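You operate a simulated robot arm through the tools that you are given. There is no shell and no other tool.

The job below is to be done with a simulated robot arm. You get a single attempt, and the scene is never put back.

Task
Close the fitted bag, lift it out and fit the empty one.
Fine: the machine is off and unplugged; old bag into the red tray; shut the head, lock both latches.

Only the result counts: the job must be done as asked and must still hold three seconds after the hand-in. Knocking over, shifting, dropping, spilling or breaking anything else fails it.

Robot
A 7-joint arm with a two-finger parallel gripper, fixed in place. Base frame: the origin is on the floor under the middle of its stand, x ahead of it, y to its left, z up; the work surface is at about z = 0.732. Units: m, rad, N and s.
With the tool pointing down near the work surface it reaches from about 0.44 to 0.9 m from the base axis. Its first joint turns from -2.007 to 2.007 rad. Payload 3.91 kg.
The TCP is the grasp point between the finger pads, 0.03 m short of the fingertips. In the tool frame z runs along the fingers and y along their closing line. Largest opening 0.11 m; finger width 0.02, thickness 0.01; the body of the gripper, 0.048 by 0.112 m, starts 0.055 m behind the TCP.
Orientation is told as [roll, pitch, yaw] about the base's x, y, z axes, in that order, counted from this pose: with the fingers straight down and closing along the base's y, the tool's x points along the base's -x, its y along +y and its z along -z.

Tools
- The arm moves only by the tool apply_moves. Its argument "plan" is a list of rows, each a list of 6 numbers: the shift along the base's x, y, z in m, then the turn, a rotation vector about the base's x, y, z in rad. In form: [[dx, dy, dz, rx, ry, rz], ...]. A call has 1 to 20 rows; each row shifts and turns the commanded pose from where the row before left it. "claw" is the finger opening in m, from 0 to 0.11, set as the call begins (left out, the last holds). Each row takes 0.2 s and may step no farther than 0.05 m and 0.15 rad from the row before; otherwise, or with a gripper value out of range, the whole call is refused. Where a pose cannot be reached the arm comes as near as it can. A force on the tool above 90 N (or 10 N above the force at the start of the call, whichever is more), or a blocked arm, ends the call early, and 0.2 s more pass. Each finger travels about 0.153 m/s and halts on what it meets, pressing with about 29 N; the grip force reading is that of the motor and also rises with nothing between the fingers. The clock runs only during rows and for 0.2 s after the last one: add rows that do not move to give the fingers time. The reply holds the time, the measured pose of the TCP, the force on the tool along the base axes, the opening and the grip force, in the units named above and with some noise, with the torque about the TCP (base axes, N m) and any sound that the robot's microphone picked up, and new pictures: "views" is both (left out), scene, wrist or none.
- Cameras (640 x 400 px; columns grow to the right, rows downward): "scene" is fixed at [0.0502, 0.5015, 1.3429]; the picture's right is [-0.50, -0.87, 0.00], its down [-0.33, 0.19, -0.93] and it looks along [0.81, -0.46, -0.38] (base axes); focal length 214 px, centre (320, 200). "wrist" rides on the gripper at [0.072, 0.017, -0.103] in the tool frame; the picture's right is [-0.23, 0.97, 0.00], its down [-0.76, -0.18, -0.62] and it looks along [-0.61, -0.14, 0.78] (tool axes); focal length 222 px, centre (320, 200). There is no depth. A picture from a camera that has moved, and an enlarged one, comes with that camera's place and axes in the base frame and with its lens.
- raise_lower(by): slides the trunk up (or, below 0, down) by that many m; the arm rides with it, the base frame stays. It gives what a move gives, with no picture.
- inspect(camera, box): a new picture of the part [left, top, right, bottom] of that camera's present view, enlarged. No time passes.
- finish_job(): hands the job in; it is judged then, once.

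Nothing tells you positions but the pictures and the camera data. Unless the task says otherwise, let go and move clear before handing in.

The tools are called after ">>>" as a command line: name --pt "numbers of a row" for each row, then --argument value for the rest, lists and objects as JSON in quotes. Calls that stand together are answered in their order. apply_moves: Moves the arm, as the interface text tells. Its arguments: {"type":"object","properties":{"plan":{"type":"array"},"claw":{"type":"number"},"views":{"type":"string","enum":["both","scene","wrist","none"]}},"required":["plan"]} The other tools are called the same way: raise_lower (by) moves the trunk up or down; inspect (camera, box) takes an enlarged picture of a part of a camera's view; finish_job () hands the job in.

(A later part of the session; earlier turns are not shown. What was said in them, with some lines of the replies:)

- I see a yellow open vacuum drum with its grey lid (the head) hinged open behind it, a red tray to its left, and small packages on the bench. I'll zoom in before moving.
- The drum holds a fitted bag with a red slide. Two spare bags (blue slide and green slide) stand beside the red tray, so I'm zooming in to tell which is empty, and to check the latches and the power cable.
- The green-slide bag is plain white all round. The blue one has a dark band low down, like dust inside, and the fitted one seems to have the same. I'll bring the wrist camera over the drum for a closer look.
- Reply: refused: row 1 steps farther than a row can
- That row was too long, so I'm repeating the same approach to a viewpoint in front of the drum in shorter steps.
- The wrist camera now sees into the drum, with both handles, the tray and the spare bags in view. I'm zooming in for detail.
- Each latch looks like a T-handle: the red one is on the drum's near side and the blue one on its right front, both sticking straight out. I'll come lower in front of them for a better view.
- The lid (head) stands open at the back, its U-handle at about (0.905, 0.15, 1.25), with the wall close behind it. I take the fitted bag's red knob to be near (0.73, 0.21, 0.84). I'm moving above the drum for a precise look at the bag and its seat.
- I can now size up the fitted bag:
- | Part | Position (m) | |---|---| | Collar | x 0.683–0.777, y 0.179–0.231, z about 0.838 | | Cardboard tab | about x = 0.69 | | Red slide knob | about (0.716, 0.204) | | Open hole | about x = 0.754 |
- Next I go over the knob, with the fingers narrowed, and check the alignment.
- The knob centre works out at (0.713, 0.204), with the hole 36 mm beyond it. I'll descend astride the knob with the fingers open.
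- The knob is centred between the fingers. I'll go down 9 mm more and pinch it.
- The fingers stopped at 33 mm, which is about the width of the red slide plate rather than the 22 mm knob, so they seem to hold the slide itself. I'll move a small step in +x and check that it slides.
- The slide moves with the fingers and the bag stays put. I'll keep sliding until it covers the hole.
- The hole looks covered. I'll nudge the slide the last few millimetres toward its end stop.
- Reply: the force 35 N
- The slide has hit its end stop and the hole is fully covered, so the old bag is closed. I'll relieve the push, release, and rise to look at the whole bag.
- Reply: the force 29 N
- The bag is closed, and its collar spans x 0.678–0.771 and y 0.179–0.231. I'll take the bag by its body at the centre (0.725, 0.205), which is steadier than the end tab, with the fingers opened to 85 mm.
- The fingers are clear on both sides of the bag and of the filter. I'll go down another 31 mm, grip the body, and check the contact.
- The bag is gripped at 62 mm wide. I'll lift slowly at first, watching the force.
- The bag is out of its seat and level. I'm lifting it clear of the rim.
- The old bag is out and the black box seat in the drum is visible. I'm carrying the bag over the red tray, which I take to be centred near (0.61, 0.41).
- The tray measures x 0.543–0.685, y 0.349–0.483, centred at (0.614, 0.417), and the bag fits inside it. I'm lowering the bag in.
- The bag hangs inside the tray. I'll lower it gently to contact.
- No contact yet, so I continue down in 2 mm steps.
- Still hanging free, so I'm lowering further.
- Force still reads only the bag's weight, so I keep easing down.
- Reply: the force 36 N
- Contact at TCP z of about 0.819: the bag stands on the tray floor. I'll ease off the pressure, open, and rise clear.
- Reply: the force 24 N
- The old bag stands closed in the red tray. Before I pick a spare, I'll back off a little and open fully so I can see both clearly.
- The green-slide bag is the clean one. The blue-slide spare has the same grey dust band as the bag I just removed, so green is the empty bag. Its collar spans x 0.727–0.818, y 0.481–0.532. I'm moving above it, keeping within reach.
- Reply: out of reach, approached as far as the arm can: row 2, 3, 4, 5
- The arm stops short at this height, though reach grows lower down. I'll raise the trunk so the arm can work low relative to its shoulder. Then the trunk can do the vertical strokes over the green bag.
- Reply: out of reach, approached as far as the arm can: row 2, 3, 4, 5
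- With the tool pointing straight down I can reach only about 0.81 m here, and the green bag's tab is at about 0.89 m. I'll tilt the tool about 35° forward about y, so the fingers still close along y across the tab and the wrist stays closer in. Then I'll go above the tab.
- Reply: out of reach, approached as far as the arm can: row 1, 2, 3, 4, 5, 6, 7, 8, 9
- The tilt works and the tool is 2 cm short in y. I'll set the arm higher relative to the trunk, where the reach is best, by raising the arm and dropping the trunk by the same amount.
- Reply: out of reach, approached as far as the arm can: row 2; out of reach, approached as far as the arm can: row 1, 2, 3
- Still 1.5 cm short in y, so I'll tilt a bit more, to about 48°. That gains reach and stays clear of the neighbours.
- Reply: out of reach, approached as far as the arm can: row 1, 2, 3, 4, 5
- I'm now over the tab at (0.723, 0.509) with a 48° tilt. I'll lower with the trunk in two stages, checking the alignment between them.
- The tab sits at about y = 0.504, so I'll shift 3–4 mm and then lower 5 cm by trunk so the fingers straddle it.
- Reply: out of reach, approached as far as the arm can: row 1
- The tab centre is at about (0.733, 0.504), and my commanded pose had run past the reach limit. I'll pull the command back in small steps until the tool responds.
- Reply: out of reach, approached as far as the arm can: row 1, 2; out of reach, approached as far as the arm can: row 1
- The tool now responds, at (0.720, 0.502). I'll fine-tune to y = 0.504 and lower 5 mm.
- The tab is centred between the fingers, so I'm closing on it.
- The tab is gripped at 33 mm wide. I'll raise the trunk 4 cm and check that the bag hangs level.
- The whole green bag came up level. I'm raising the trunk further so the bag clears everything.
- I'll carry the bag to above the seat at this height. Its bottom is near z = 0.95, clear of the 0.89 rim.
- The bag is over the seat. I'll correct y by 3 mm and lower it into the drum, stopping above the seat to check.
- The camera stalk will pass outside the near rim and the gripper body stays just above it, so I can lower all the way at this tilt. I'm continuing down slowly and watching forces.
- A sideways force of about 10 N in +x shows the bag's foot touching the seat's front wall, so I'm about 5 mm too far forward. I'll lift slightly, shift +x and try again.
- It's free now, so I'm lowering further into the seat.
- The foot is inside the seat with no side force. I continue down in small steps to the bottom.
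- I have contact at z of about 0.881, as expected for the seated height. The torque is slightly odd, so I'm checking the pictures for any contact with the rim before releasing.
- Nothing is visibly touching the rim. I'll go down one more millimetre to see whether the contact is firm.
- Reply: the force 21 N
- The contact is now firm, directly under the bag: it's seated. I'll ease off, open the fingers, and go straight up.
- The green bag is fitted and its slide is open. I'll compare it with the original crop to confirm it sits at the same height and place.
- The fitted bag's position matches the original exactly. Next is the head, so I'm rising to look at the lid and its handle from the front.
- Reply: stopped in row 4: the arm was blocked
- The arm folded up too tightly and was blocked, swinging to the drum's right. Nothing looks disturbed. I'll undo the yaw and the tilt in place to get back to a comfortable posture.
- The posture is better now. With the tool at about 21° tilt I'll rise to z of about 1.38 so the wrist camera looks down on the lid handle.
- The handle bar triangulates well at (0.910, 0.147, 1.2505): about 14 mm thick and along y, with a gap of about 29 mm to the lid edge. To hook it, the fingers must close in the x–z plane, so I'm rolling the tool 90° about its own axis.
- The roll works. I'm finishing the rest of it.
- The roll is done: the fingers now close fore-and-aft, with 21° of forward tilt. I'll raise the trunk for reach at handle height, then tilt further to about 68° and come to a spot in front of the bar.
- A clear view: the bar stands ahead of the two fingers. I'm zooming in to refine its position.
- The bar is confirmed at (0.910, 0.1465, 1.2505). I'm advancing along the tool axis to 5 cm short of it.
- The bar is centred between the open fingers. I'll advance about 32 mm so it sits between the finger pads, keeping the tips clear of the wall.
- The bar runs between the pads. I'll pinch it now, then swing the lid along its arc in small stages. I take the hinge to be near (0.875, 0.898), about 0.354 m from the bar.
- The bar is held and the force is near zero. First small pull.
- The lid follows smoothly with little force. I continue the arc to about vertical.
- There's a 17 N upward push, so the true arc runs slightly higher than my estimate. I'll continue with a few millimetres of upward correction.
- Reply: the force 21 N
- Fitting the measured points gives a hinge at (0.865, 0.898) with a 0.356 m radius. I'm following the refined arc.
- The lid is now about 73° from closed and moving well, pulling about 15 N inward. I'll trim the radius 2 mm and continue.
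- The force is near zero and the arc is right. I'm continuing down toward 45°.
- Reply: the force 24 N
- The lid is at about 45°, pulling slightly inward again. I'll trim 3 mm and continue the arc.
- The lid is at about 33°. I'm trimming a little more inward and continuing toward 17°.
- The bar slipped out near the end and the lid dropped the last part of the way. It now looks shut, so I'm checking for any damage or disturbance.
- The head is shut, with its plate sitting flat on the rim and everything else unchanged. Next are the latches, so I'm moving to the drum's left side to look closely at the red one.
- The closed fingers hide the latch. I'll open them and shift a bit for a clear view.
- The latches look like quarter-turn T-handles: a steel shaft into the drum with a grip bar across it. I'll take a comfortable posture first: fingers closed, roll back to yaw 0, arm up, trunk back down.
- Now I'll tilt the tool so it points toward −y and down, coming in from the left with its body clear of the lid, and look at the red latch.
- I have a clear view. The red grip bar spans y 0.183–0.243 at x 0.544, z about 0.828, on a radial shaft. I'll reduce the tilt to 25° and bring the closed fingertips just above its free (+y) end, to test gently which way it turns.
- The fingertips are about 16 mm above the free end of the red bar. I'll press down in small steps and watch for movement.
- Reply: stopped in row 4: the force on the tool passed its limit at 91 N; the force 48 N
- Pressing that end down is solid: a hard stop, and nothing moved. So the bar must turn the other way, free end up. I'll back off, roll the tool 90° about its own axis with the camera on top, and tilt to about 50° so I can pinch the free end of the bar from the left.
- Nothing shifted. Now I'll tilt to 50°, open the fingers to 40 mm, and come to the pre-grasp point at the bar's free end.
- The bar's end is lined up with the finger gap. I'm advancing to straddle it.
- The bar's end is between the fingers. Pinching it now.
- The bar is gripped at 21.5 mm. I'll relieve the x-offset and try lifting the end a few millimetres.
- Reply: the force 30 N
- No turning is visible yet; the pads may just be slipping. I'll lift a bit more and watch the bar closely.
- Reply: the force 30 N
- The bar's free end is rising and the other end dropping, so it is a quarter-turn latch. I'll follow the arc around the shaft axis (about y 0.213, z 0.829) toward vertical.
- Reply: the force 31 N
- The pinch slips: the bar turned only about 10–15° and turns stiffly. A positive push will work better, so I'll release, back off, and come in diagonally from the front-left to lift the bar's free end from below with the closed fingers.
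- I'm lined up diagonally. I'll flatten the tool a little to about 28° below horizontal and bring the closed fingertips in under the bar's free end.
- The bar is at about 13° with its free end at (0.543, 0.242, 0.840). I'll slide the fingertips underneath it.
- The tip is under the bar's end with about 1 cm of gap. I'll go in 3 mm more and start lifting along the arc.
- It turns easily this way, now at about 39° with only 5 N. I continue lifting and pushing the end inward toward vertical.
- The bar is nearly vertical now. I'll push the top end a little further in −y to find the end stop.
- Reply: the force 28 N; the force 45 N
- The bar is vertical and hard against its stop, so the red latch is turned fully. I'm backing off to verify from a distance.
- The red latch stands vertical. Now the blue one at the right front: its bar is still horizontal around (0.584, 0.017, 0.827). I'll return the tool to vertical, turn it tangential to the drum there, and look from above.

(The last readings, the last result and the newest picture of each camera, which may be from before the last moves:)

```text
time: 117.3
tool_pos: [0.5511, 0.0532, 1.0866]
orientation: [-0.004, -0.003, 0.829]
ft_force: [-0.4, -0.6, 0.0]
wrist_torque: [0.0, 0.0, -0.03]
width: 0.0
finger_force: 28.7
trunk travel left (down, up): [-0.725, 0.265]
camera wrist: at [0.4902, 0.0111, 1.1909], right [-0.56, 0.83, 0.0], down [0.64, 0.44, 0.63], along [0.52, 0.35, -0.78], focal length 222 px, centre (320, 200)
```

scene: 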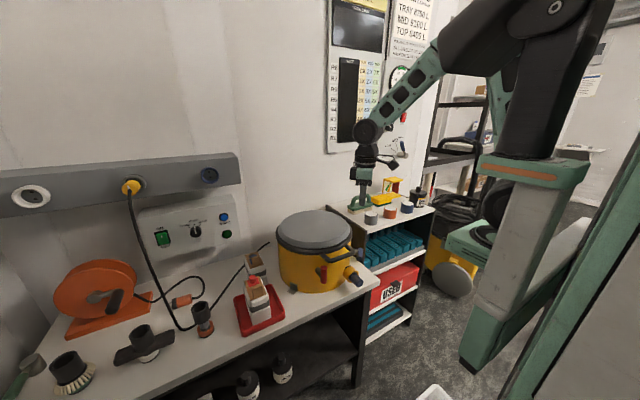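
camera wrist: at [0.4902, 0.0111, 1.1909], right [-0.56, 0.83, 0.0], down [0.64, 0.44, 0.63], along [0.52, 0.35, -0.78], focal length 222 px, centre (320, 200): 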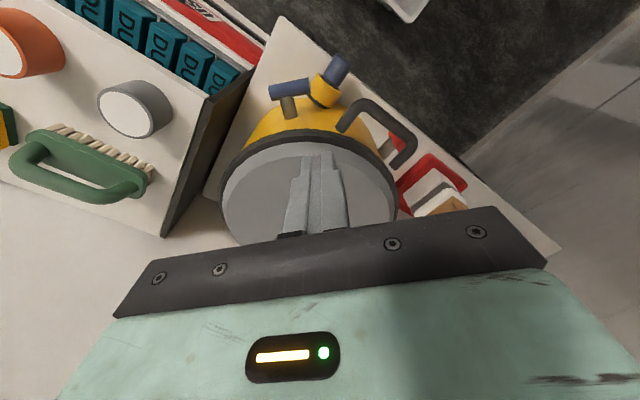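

I can see the blue latch and the lid from above. I'm zooming in on both latches.

>>> inspect --camera "wrist" --box '[220, 30, 440, 190]'

>>> inspect --camera "scene" --box '[290, 210, 390, 310]'

>>> inspect --camera "wrist" --box '[250, 60, 340, 130]'

```text
2.50 times, centred on (330, 110) of wrist
camera zoom: at [0.4902, 0.0111, 1.1909], right [-0.56, 0.83, 0.0], down [0.64, 0.44, 0.63], along [0.52, 0.35, -0.78], focal length 555 px, centre (295, 425)
```

zoom: 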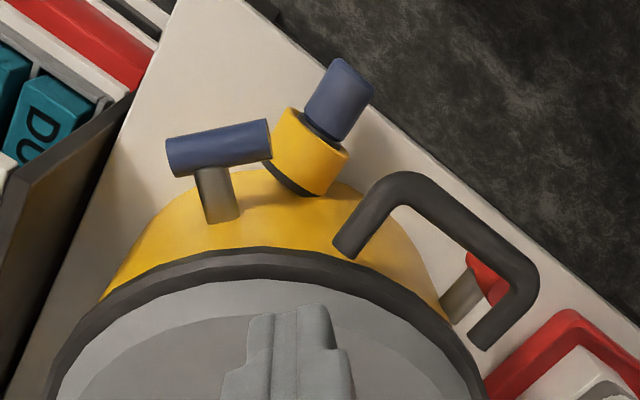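

```text
4.00 times, centred on (340, 260) of scene
camera zoom: at [0.0502, 0.5015, 1.3429], right [-0.5, -0.87, 0.0], down [-0.33, 0.19, -0.93], along [0.81, -0.46, -0.38], focal length 858 px, centre (240, -40)
```

zoom: 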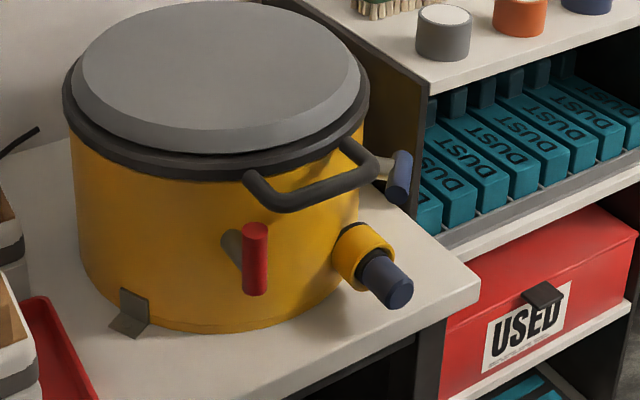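

```text
5.71 times, centred on (295, 95) of wrist
camera zoom: at [0.4902, 0.0111, 1.1909], right [-0.56, 0.83, 0.0], down [0.64, 0.44, 0.63], along [0.52, 0.35, -0.78], focal length 1269 px, centre (463, 800)
```

zoom: 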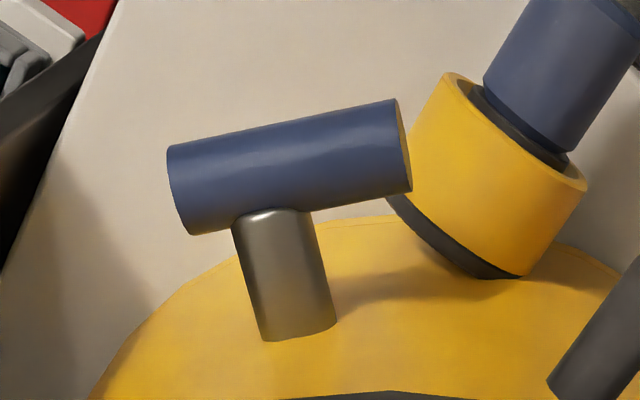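

Blue bar ends: (0.560, 0.040) and (0.601, −0.002), at z about 0.828. To turn it the same way as the red (clockwise seen from outside), its far right end must go down, and I can press that straight from above. I'm moving over it.

>>> apply_moves --pt "0.023 -0.026 -0.03 0 0 0" --pt "0.0235 -0.0255 -0.035 0 0 0" --pt "0 0 -0.045 0 0 0" --pt "0 0 -0.045 0 0 0" --pt "0 0 -0.03 0 0 0" --pt "0 0 0 0 0 0" --views "both"

>>> inspect --camera "wrist" --box '[230, 40, 420, 200]'

>>> inspect --camera "scene" --box '[310, 190, 400, 300]'

```text
time: 118.8
tool_pos: [0.5963, 0.0008, 0.9034]
orientation: [-0.005, -0.003, 0.831]
ft_force: [-0.3, 0.2, 0.3]
wrist_torque: [0.0, -0.03, 0.01]
width: 0.0
finger_force: 29.0
trunk travel left (down, up): [-0.725, 0.265]
camera wrist: at [0.5359, -0.0411, 1.0058], right [-0.57, 0.82, 0.0], down [0.64, 0.44, 0.63], along [0.52, 0.35, -0.78], focal length 222 px, centre (320, 200)
```

scene: 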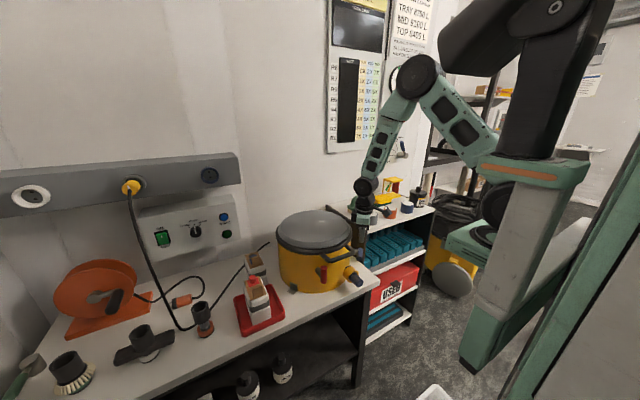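
wrist: 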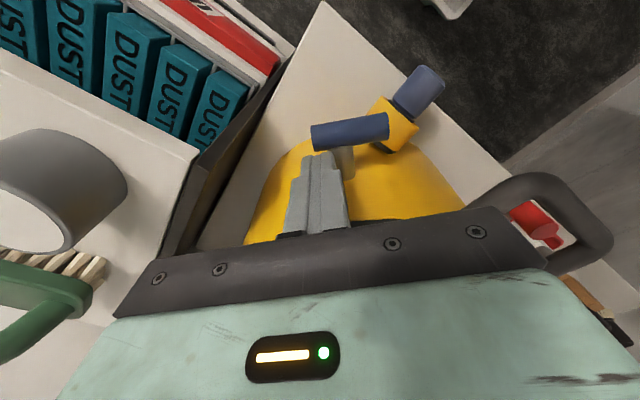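

```text
2.50 times, centred on (325, 120) of wrist
camera zoom: at [0.5359, -0.0411, 1.0058], right [-0.57, 0.82, 0.0], down [0.64, 0.44, 0.63], along [0.52, 0.35, -0.78], focal length 555 px, centre (308, 400)
```

zoom: 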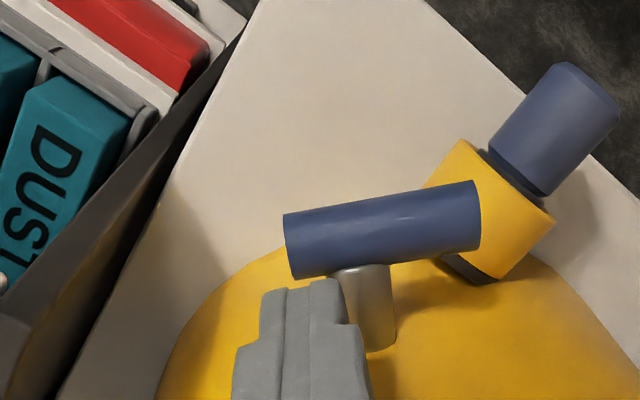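

```text
3.64 times, centred on (355, 245) of scene
camera zoom: at [0.0502, 0.5015, 1.3429], right [-0.5, -0.87, 0.0], down [-0.33, 0.19, -0.93], along [0.81, -0.46, -0.38], focal length 780 px, centre (193, 36)
```

zoom: 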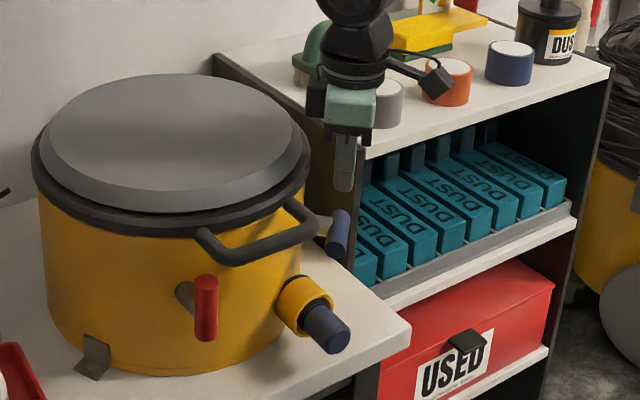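

The fingertips are over the far end of the blue bar. I'll press down gently and watch the force.

>>> apply_moves --pt "0.001 0 -0.02 0 0 0" --pt "0 0 -0.012 0 0 0" --pt "0 0 -0.004 0 0 0" --pt "0 0 -0.003 0 0 0" --pt "0 0 0 0 0 0" --views "wrist"

>>> inspect --camera "wrist" --box '[230, 40, 420, 200]'

```text
time: 120.0
tool_pos: [0.6008, -0.0032, 0.8646]
orientation: [-0.009, -0.005, 0.824]
ft_force: [23.6, -31.8, 23.7]
wrist_torque: [-0.83, -0.54, 0.07]
width: 0.0
finger_force: 29.5
trunk travel left (down, up): [-0.725, 0.265]
camera wrist: at [0.5398, -0.0442, 0.9673], right [-0.56, 0.83, -0.01], down [0.64, 0.44, 0.63], along [0.52, 0.35, -0.78], focal length 222 px, centre (320, 200)
```

wrist: 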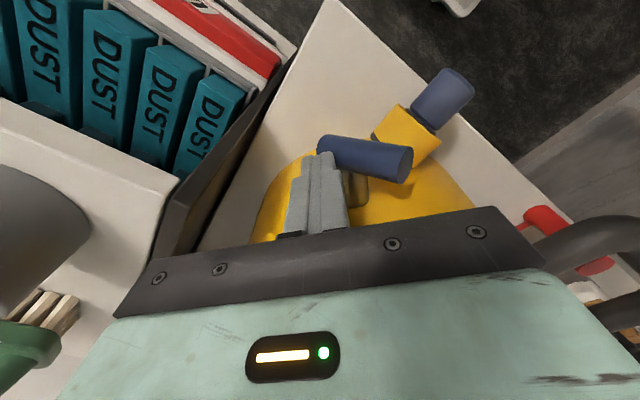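

```text
2.50 times, centred on (325, 120) of wrist
camera zoom: at [0.5398, -0.0442, 0.9673], right [-0.56, 0.83, -0.01], down [0.64, 0.44, 0.63], along [0.52, 0.35, -0.78], focal length 555 px, centre (308, 400)
```

zoom: 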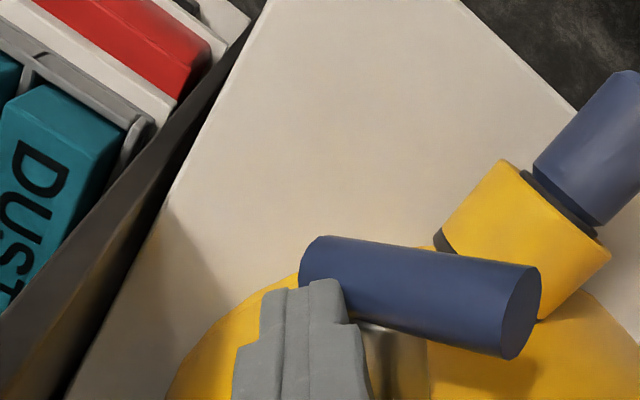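

The blue bar is turning: far end down, near end up, with a light sliding force. I continue down along its arc.

>>> apply_moves --pt "0.0021 -0.0021 -0.006 0 0 0" --pt "0.0007 -0.0007 -0.006 0 0 0" --pt "-0.0007 0.0007 -0.006 0 0 0" --pt "0 0 0 0 0 0" --views "wrist"

>>> inspect --camera "wrist" --box '[230, 40, 420, 200]'

>>> inspect --camera "scene" --box '[310, 190, 400, 300]'

```text
time: 121.0
tool_pos: [0.6026, -0.0024, 0.8506]
orientation: [-0.013, -0.012, 0.824]
ft_force: [17.1, -32.8, 79.4]
wrist_torque: [4.7, -0.43, -1.03]
width: 0.0
finger_force: 29.1
trunk travel left (down, up): [-0.725, 0.265]
camera wrist: at [0.5409, -0.0445, 0.9527], right [-0.56, 0.83, -0.01], down [0.64, 0.44, 0.64], along [0.53, 0.35, -0.77], focal length 222 px, centre (320, 200)
```

wrist: 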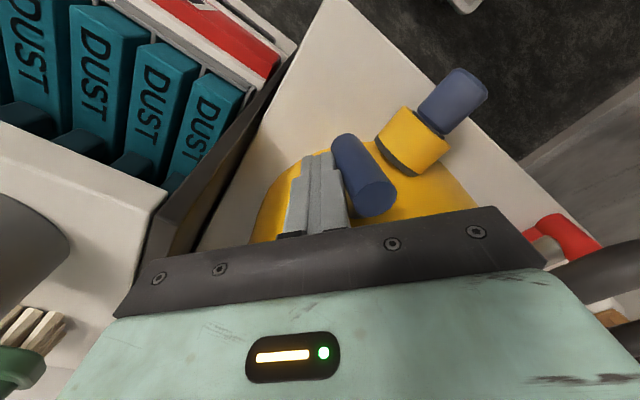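

```text
2.50 times, centred on (325, 120) of wrist
camera zoom: at [0.5409, -0.0445, 0.9527], right [-0.56, 0.83, -0.01], down [0.64, 0.44, 0.64], along [0.53, 0.35, -0.77], focal length 555 px, centre (308, 400)
```

zoom: 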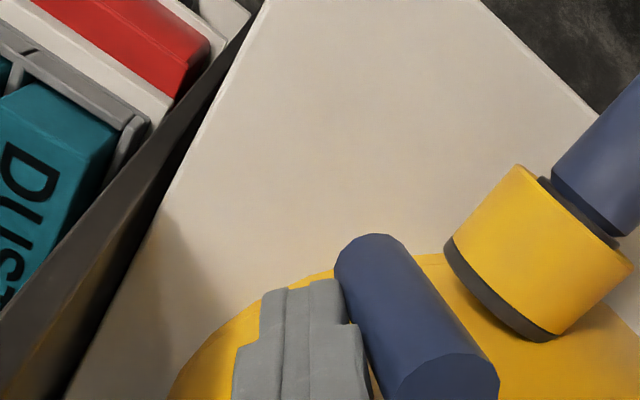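

```text
3.64 times, centred on (355, 245) of scene
camera zoom: at [0.0502, 0.5015, 1.3429], right [-0.5, -0.87, 0.0], down [-0.33, 0.19, -0.93], along [0.81, -0.46, -0.38], focal length 780 px, centre (193, 36)
```

zoom: 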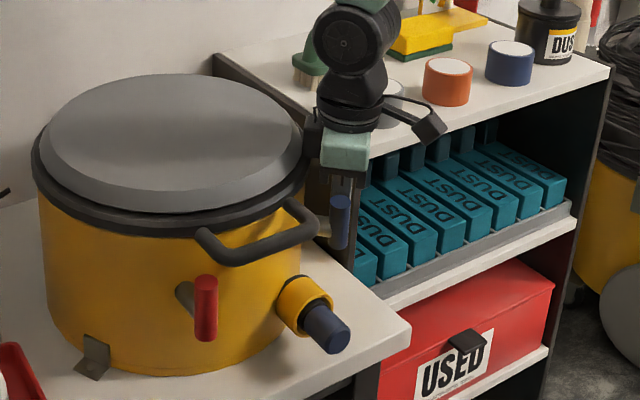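

The force jumped because the gripper body touched the lid's edge, so I'm backing up. The blue bar already looks close to vertical; I'll check it.

>>> apply_moves --pt "0.002 -0.002 0.01 0 0 0" --pt "0.004 -0.004 0.02 0 0 0" --pt "0 0 0.03 0 0 0" --pt "0 0 0.03 0 0 0" --pt "0 0 0 0 0 0" --views "both"

>>> inspect --camera "wrist" --box '[230, 40, 420, 200]'

>>> inspect --camera "scene" --box '[310, 190, 400, 300]'

```text
time: 122.2
tool_pos: [0.6053, -0.0077, 0.9363]
orientation: [-0.004, -0.003, 0.832]
ft_force: [-0.3, -0.5, 0.3]
wrist_torque: [0.01, -0.02, 0.02]
width: 0.0
finger_force: 29.6
trunk travel left (down, up): [-0.725, 0.265]
camera wrist: at [0.545, -0.0486, 1.0393], right [-0.57, 0.82, 0.0], down [0.64, 0.44, 0.63], along [0.52, 0.35, -0.78], focal length 222 px, centre (320, 200)
```

scene: 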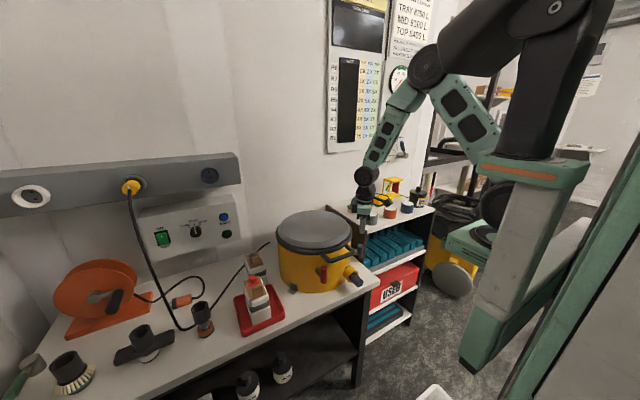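
wrist: 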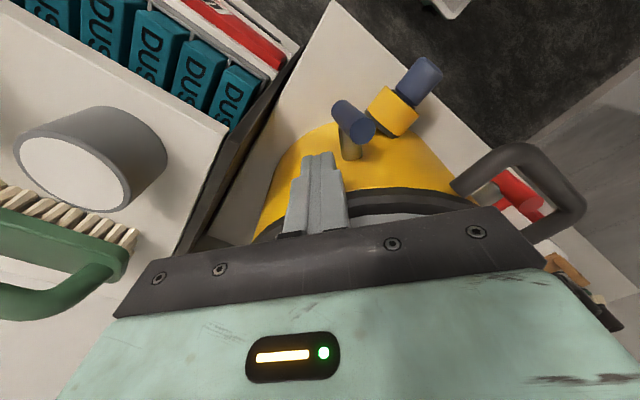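

```text
2.50 times, centred on (325, 120) of wrist
camera zoom: at [0.545, -0.0486, 1.0393], right [-0.57, 0.82, 0.0], down [0.64, 0.44, 0.63], along [0.52, 0.35, -0.78], focal length 555 px, centre (308, 400)
```

zoom: 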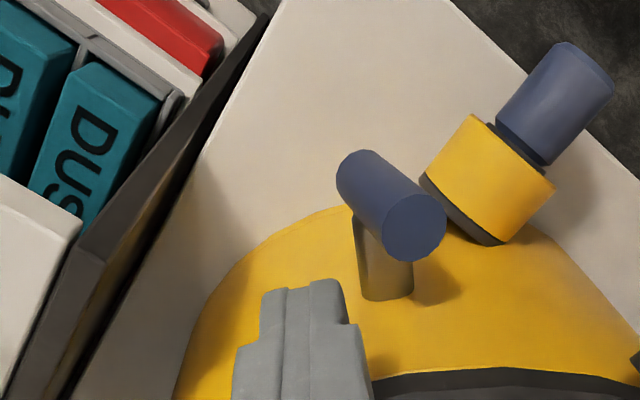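

```text
3.64 times, centred on (355, 245) of scene
camera zoom: at [0.0502, 0.5015, 1.3429], right [-0.5, -0.87, 0.0], down [-0.33, 0.19, -0.93], along [0.81, -0.46, -0.38], focal length 780 px, centre (193, 36)
```

zoom: 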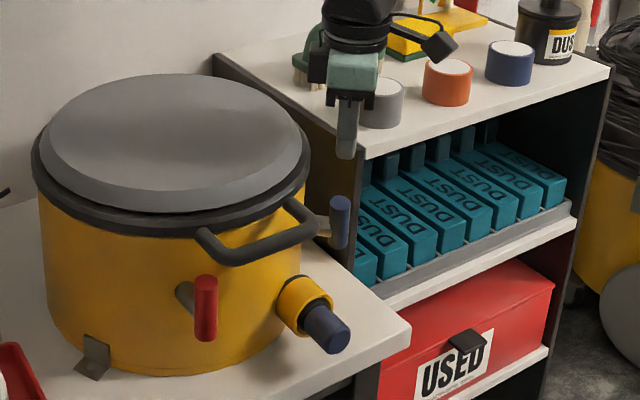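

The blue bar stands at roughly 78°, about 12° short of upright. I'll push its raised top end the rest of the way from the other side, staying above the lid's edge.

>>> apply_moves --pt "-0.024 0.025 0 0 0 0" --pt "-0.0244 0.0257 0 0 0 0" --pt "0 0 -0.03 0 0 0" --pt "0 0 -0.03 0 0 0" --pt "0 0 0 0 0 0" --views "both"

>>> inspect --camera "wrist" --box '[230, 40, 420, 200]'

```text
time: 123.3
tool_pos: [0.5601, 0.0442, 0.8757]
orientation: [-0.005, -0.003, 0.831]
ft_force: [-0.2, 0.7, 0.4]
wrist_torque: [-0.02, -0.02, -0.01]
width: 0.0
finger_force: 28.9
trunk travel left (down, up): [-0.725, 0.265]
camera wrist: at [0.498, 0.0013, 0.9787], right [-0.57, 0.82, 0.0], down [0.64, 0.44, 0.63], along [0.52, 0.35, -0.78], focal length 222 px, centre (320, 200)
```

scene: 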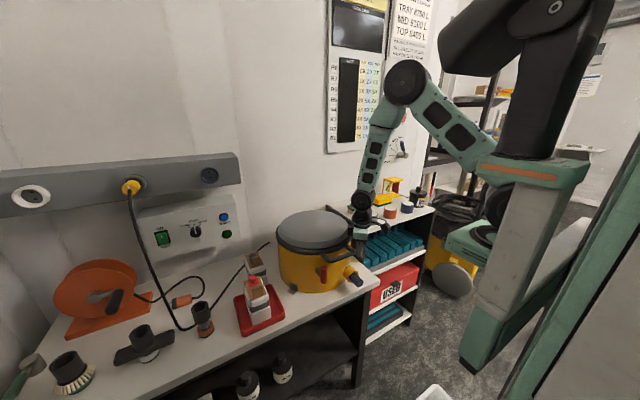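
wrist: 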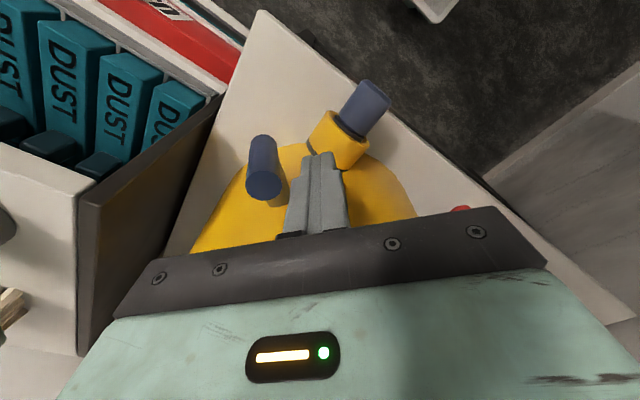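

```text
2.50 times, centred on (325, 120) of wrist
camera zoom: at [0.498, 0.0013, 0.9787], right [-0.57, 0.82, 0.0], down [0.64, 0.44, 0.63], along [0.52, 0.35, -0.78], focal length 555 px, centre (308, 400)
```

zoom: 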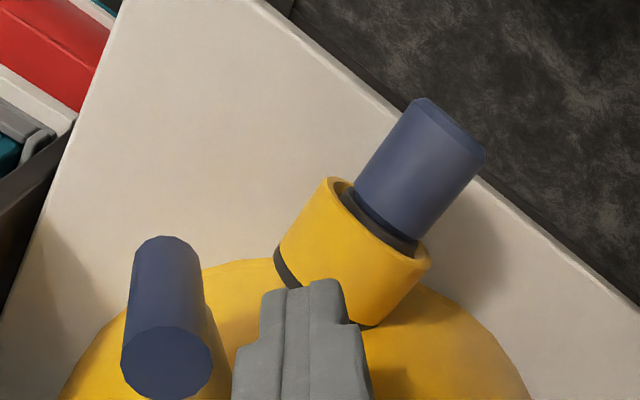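

The bar leans about 10° from vertical. I'm pushing its top toward upright in small steps.

>>> apply_moves --pt "0.007 -0.0071 0 0 0 0" --pt "0.0056 -0.0057 0 0 0 0" --pt "0.0028 -0.0029 0 0 0 0" --pt "0.0021 -0.0021 0 0 0 0" --pt "0 0 0 0 0 0" --views "wrist"

>>> inspect --camera "wrist" --box '[230, 40, 420, 200]'

```text
time: 124.5
tool_pos: [0.574, 0.0264, 0.8748]
orientation: [-0.004, -0.002, 0.834]
ft_force: [-14.1, 15.6, 5.8]
wrist_torque: [0.31, 0.27, -0.06]
width: 0.0002
finger_force: 29.5
trunk travel left (down, up): [-0.725, 0.265]
camera wrist: at [0.5135, -0.0145, 0.9793], right [-0.57, 0.82, 0.0], down [0.64, 0.44, 0.63], along [0.52, 0.35, -0.78], focal length 222 px, centre (320, 200)
```

wrist: 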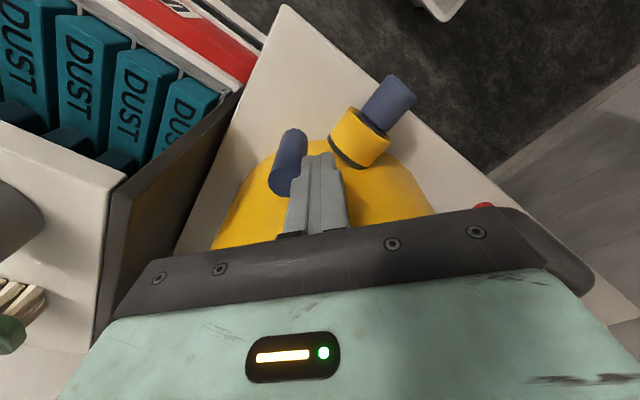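

```text
2.50 times, centred on (325, 120) of wrist
camera zoom: at [0.5135, -0.0145, 0.9793], right [-0.57, 0.82, 0.0], down [0.64, 0.44, 0.63], along [0.52, 0.35, -0.78], focal length 555 px, centre (308, 400)
```

zoom: 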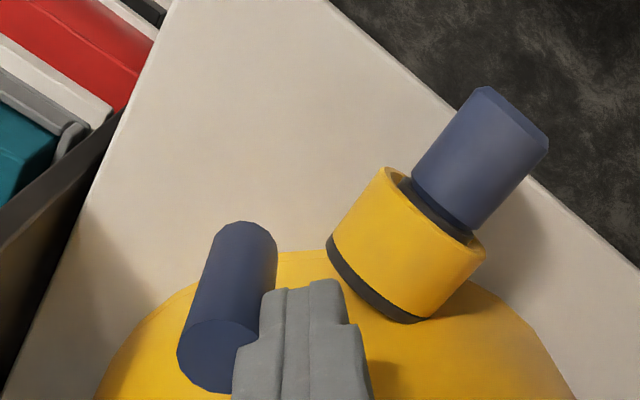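

The bar now measures vertical, and there's 21 N of resistance. One more small nudge to confirm it's at its stop.

>>> apply_moves --pt "0.0018 -0.0018 0 0 0 0" --pt "0 0 0 0 0 0" --views "wrist"

>>> inspect --camera "wrist" --box '[230, 40, 420, 200]'

```text
time: 125.2
tool_pos: [0.5735, 0.0269, 0.875]
orientation: [-0.002, -0.001, 0.836]
ft_force: [-27.4, 29.4, 1.7]
wrist_torque: [0.62, 0.59, -0.12]
width: 0.0001
finger_force: 28.8
trunk travel left (down, up): [-0.725, 0.265]
camera wrist: at [0.514, -0.0149, 0.9794], right [-0.57, 0.82, 0.0], down [0.64, 0.45, 0.62], along [0.51, 0.36, -0.78], focal length 222 px, centre (320, 200)
```

wrist: 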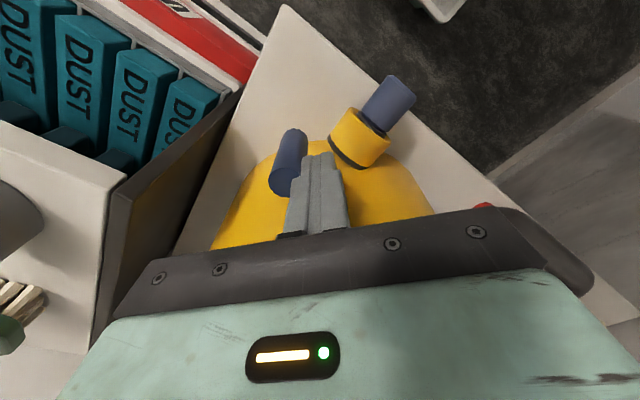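

```text
2.50 times, centred on (325, 120) of wrist
camera zoom: at [0.514, -0.0149, 0.9794], right [-0.57, 0.82, 0.0], down [0.64, 0.45, 0.62], along [0.51, 0.36, -0.78], focal length 555 px, centre (308, 400)
```

zoom: 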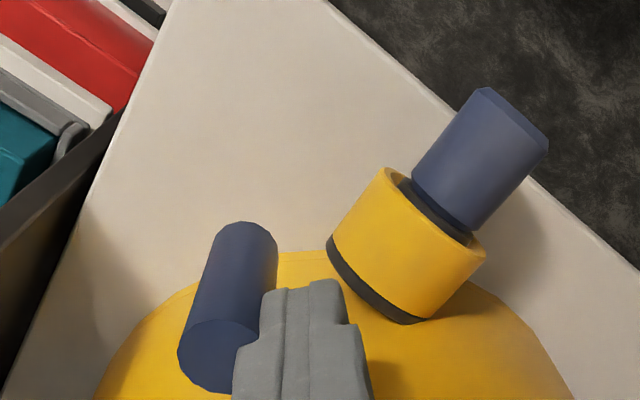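

Resistance doubled with no motion, so the blue latch is at its stop too. I'm backing away and rising clear to inspect everything.

>>> apply_moves --pt "-0.0035 0.0035 0 0 0 0" --pt "-0.014 0.0142 0.005 0 0 0" --pt "-0.01 0.01 0.03 0 0 0" --pt "-0.01 0.0 0.045 0 0 0" --pt "-0.01 0.0 0.045 0 0 0" --pt "-0.01 0.0 0.045 0 0 0" --pt "0 0 0 0 0 0" --views "both"

>>> inspect --camera "scene" --box '[270, 200, 390, 310]'

>>> inspect --camera "wrist" --box '[220, 0, 480, 200]'

>>> inspect --camera "scene" --box '[320, 220, 380, 290]'

```text
time: 126.8
tool_pos: [0.5184, 0.0525, 1.0478]
orientation: [-0.007, -0.003, 0.83]
ft_force: [1.3, 0.3, -0.8]
wrist_torque: [-0.01, 0.0, 0.02]
width: 0.0
finger_force: 29.3
trunk travel left (down, up): [-0.725, 0.265]
camera wrist: at [0.4592, 0.0103, 1.1503], right [-0.57, 0.82, 0.0], down [0.64, 0.44, 0.63], along [0.52, 0.35, -0.78], focal length 222 px, centre (320, 200)
```

scene: 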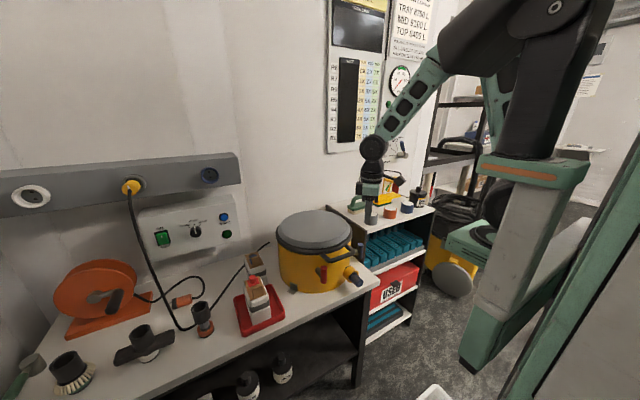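
wrist: 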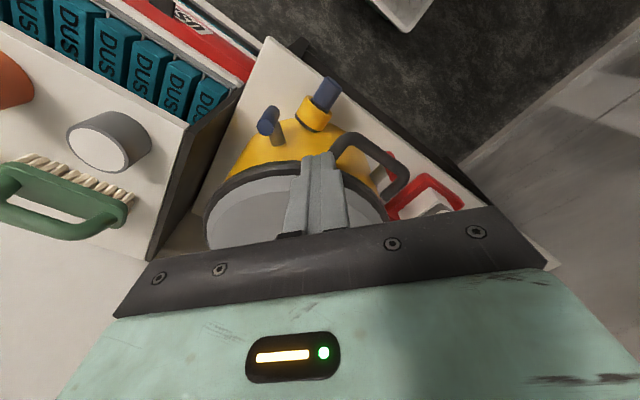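

```text
3.64 times, centred on (330, 255) of scene
camera zoom: at [0.0502, 0.5015, 1.3429], right [-0.5, -0.87, 0.0], down [-0.33, 0.19, -0.93], along [0.81, -0.46, -0.38], focal length 780 px, centre (284, 0)
```

zoom: 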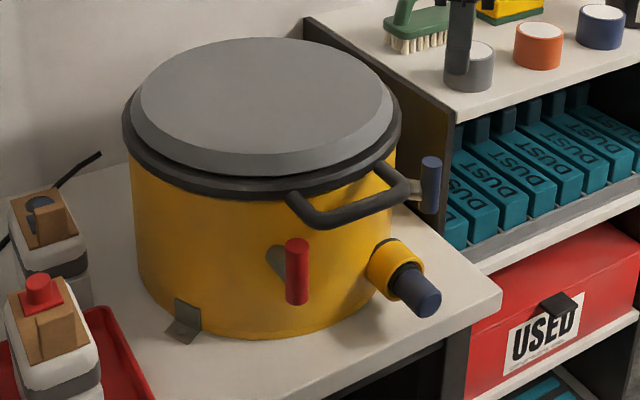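

```text
2.00 times, centred on (350, 100) of wrist
camera zoom: at [0.4592, 0.0103, 1.1503], right [-0.57, 0.82, 0.0], down [0.64, 0.44, 0.63], along [0.52, 0.35, -0.78], focal length 444 px, centre (260, 400)
```

zoom: 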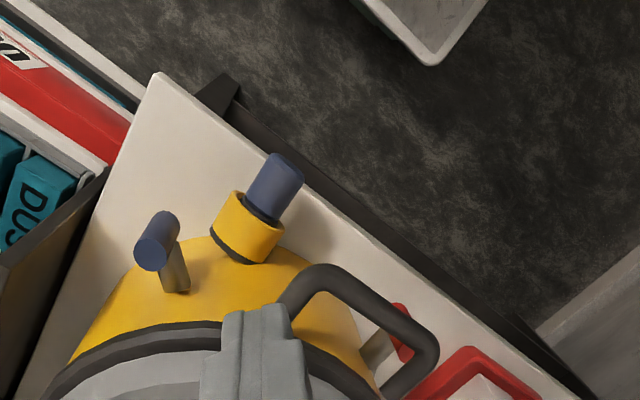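

```text
5.71 times, centred on (350, 255) of scene
camera zoom: at [0.0502, 0.5015, 1.3429], right [-0.5, -0.87, 0.0], down [-0.33, 0.19, -0.93], along [0.81, -0.46, -0.38], focal length 1226 px, centre (149, -114)
```

zoom: 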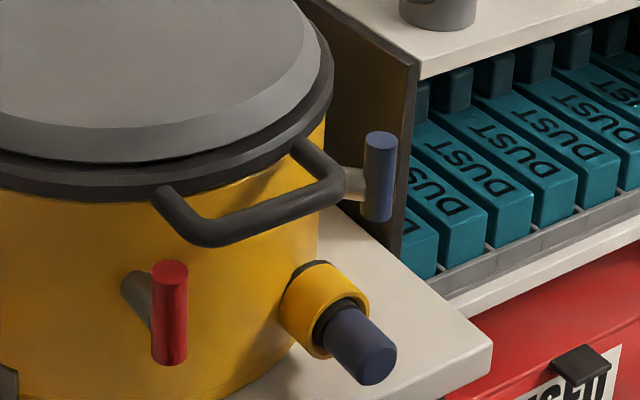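

Both T-handles are now vertical; blue measures plumb from two views, and the head is shut. I'll retract the arm well clear and do a last check of the lid seam, the tray, and the neighbours.

>>> apply_moves --pt "0 0 0.045 0 0 -0.1" --pt "0 0 0.045 0 0 -0.1" --pt "0 0 0.045 0 0 -0.1" --pt "0.005 0 0.045 0 0 -0.1" --pt "0.005 0 0.045 0 0 -0.1" --pt "0.01 0 0.03 0 0 -0.1" --pt "0.01 0 0 0 0 -0.1" --pt "0 0 0 0 0 -0.13" --pt "0 0 0 0 0 0" --claw 0.05 --views "both"

>>> inspect --camera "scene" --box '[260, 195, 380, 305]'

>>> inspect --camera "scene" --box '[180, 230, 300, 350]'

>>> inspect --camera "wrist" --box '[230, 0, 500, 200]'

```text
time: 128.8
tool_pos: [0.5499, 0.0515, 1.3021]
orientation: [-0.006, -0.003, 0.0]
ft_force: [0.3, -0.6, 0.6]
wrist_torque: [0.0, 0.04, 0.0]
width: 0.05
finger_force: 0.0
trunk travel left (down, up): [-0.725, 0.265]
camera wrist: at [0.4781, 0.0695, 1.4046], right [0.23, 0.97, 0.0], down [0.76, -0.18, 0.63], along [0.61, -0.15, -0.78], focal length 222 px, centre (320, 200)
```

scene: 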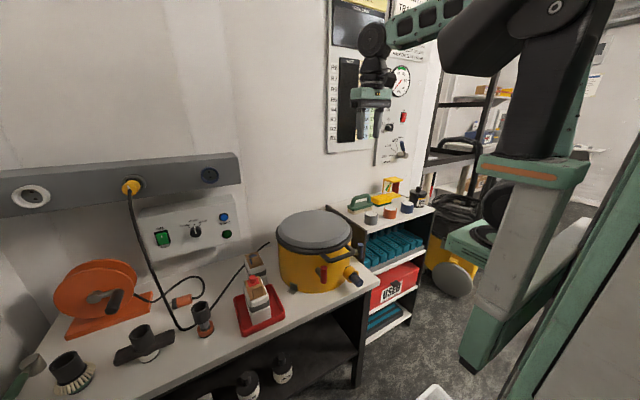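
wrist: 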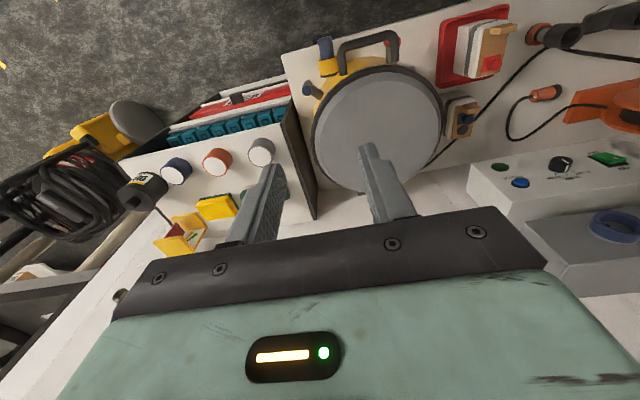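

```text
3.64 times, centred on (320, 250) of scene
camera zoom: at [0.0502, 0.5015, 1.3429], right [-0.5, -0.87, 0.0], down [-0.33, 0.19, -0.93], along [0.81, -0.46, -0.38], focal length 780 px, centre (320, 18)
```

zoom: 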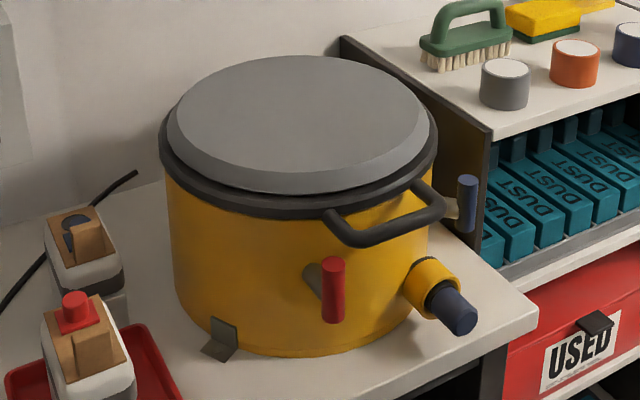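

```text
3.33 times, centred on (240, 290) of scene
camera zoom: at [0.0502, 0.5015, 1.3429], right [-0.5, -0.87, 0.0], down [-0.33, 0.19, -0.93], along [0.81, -0.46, -0.38], focal length 715 px, centre (587, -100)
```

zoom: 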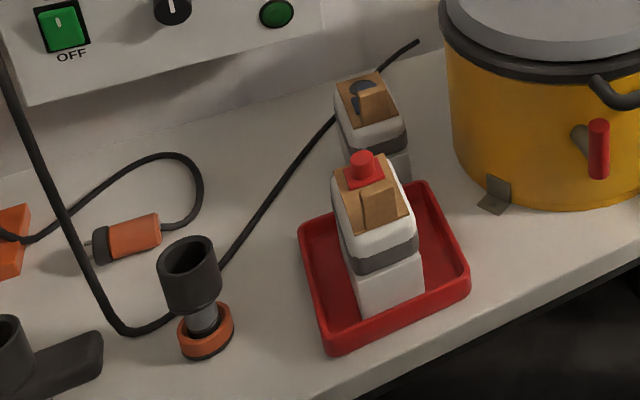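

```text
2.00 times, centred on (365, 100) of wrist
camera zoom: at [0.4781, 0.0695, 1.4046], right [0.23, 0.97, 0.0], down [0.76, -0.18, 0.63], along [0.61, -0.15, -0.78], focal length 444 px, centre (230, 400)
```

zoom: 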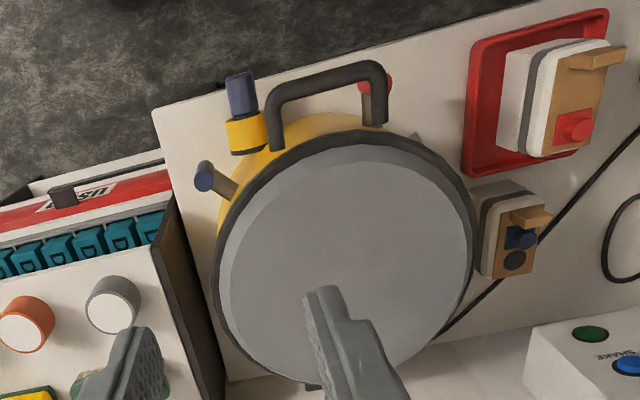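

The head is shut flush, both latches are turned fully to their stops, and the closed old bag stands in the red tray. The clean bag is fitted with its slide open, nothing else has moved, and the arm is clear, so I'm handing in.

>>> finish_job

```text
The job is handed in.
```

The bag change is done and handed in. The old bag is closed and standing in the red tray. The empty one is fitted with its slide open, the head is shut and both latches are turned.

- **Which bag I fitted:** I chose the green-slide bag as the empty one because it is clean white all round. The blue-slide spare has the same grey dust band as the bag I took out. I couldn't tell them apart by weight, so this rests on looks.
- **Head:** the handle slipped out of the gripper near the end and the lid dropped the last 20° or so onto the rim. It sits flush and I saw no damage.
- **Latches:** I turned both T-handles a quarter turn, from horizontal to vertical, until they hit their stops. I took that as locked; I heard no click and did not pull on the lid to test it.
- **Contact forces:** while finding which way the red latch turns, I pressed it against its stop with about 90 N. The gripper also pressed on the lid edge with about 80 N while I turned the blue one. Nothing moved or looked damaged.
- **Power:** you said the machine is unplugged. A yellow plug is still in the wall socket, and its cable runs along the bench toward the drum, so check whether it belongs to this machine. I didn't touch it.
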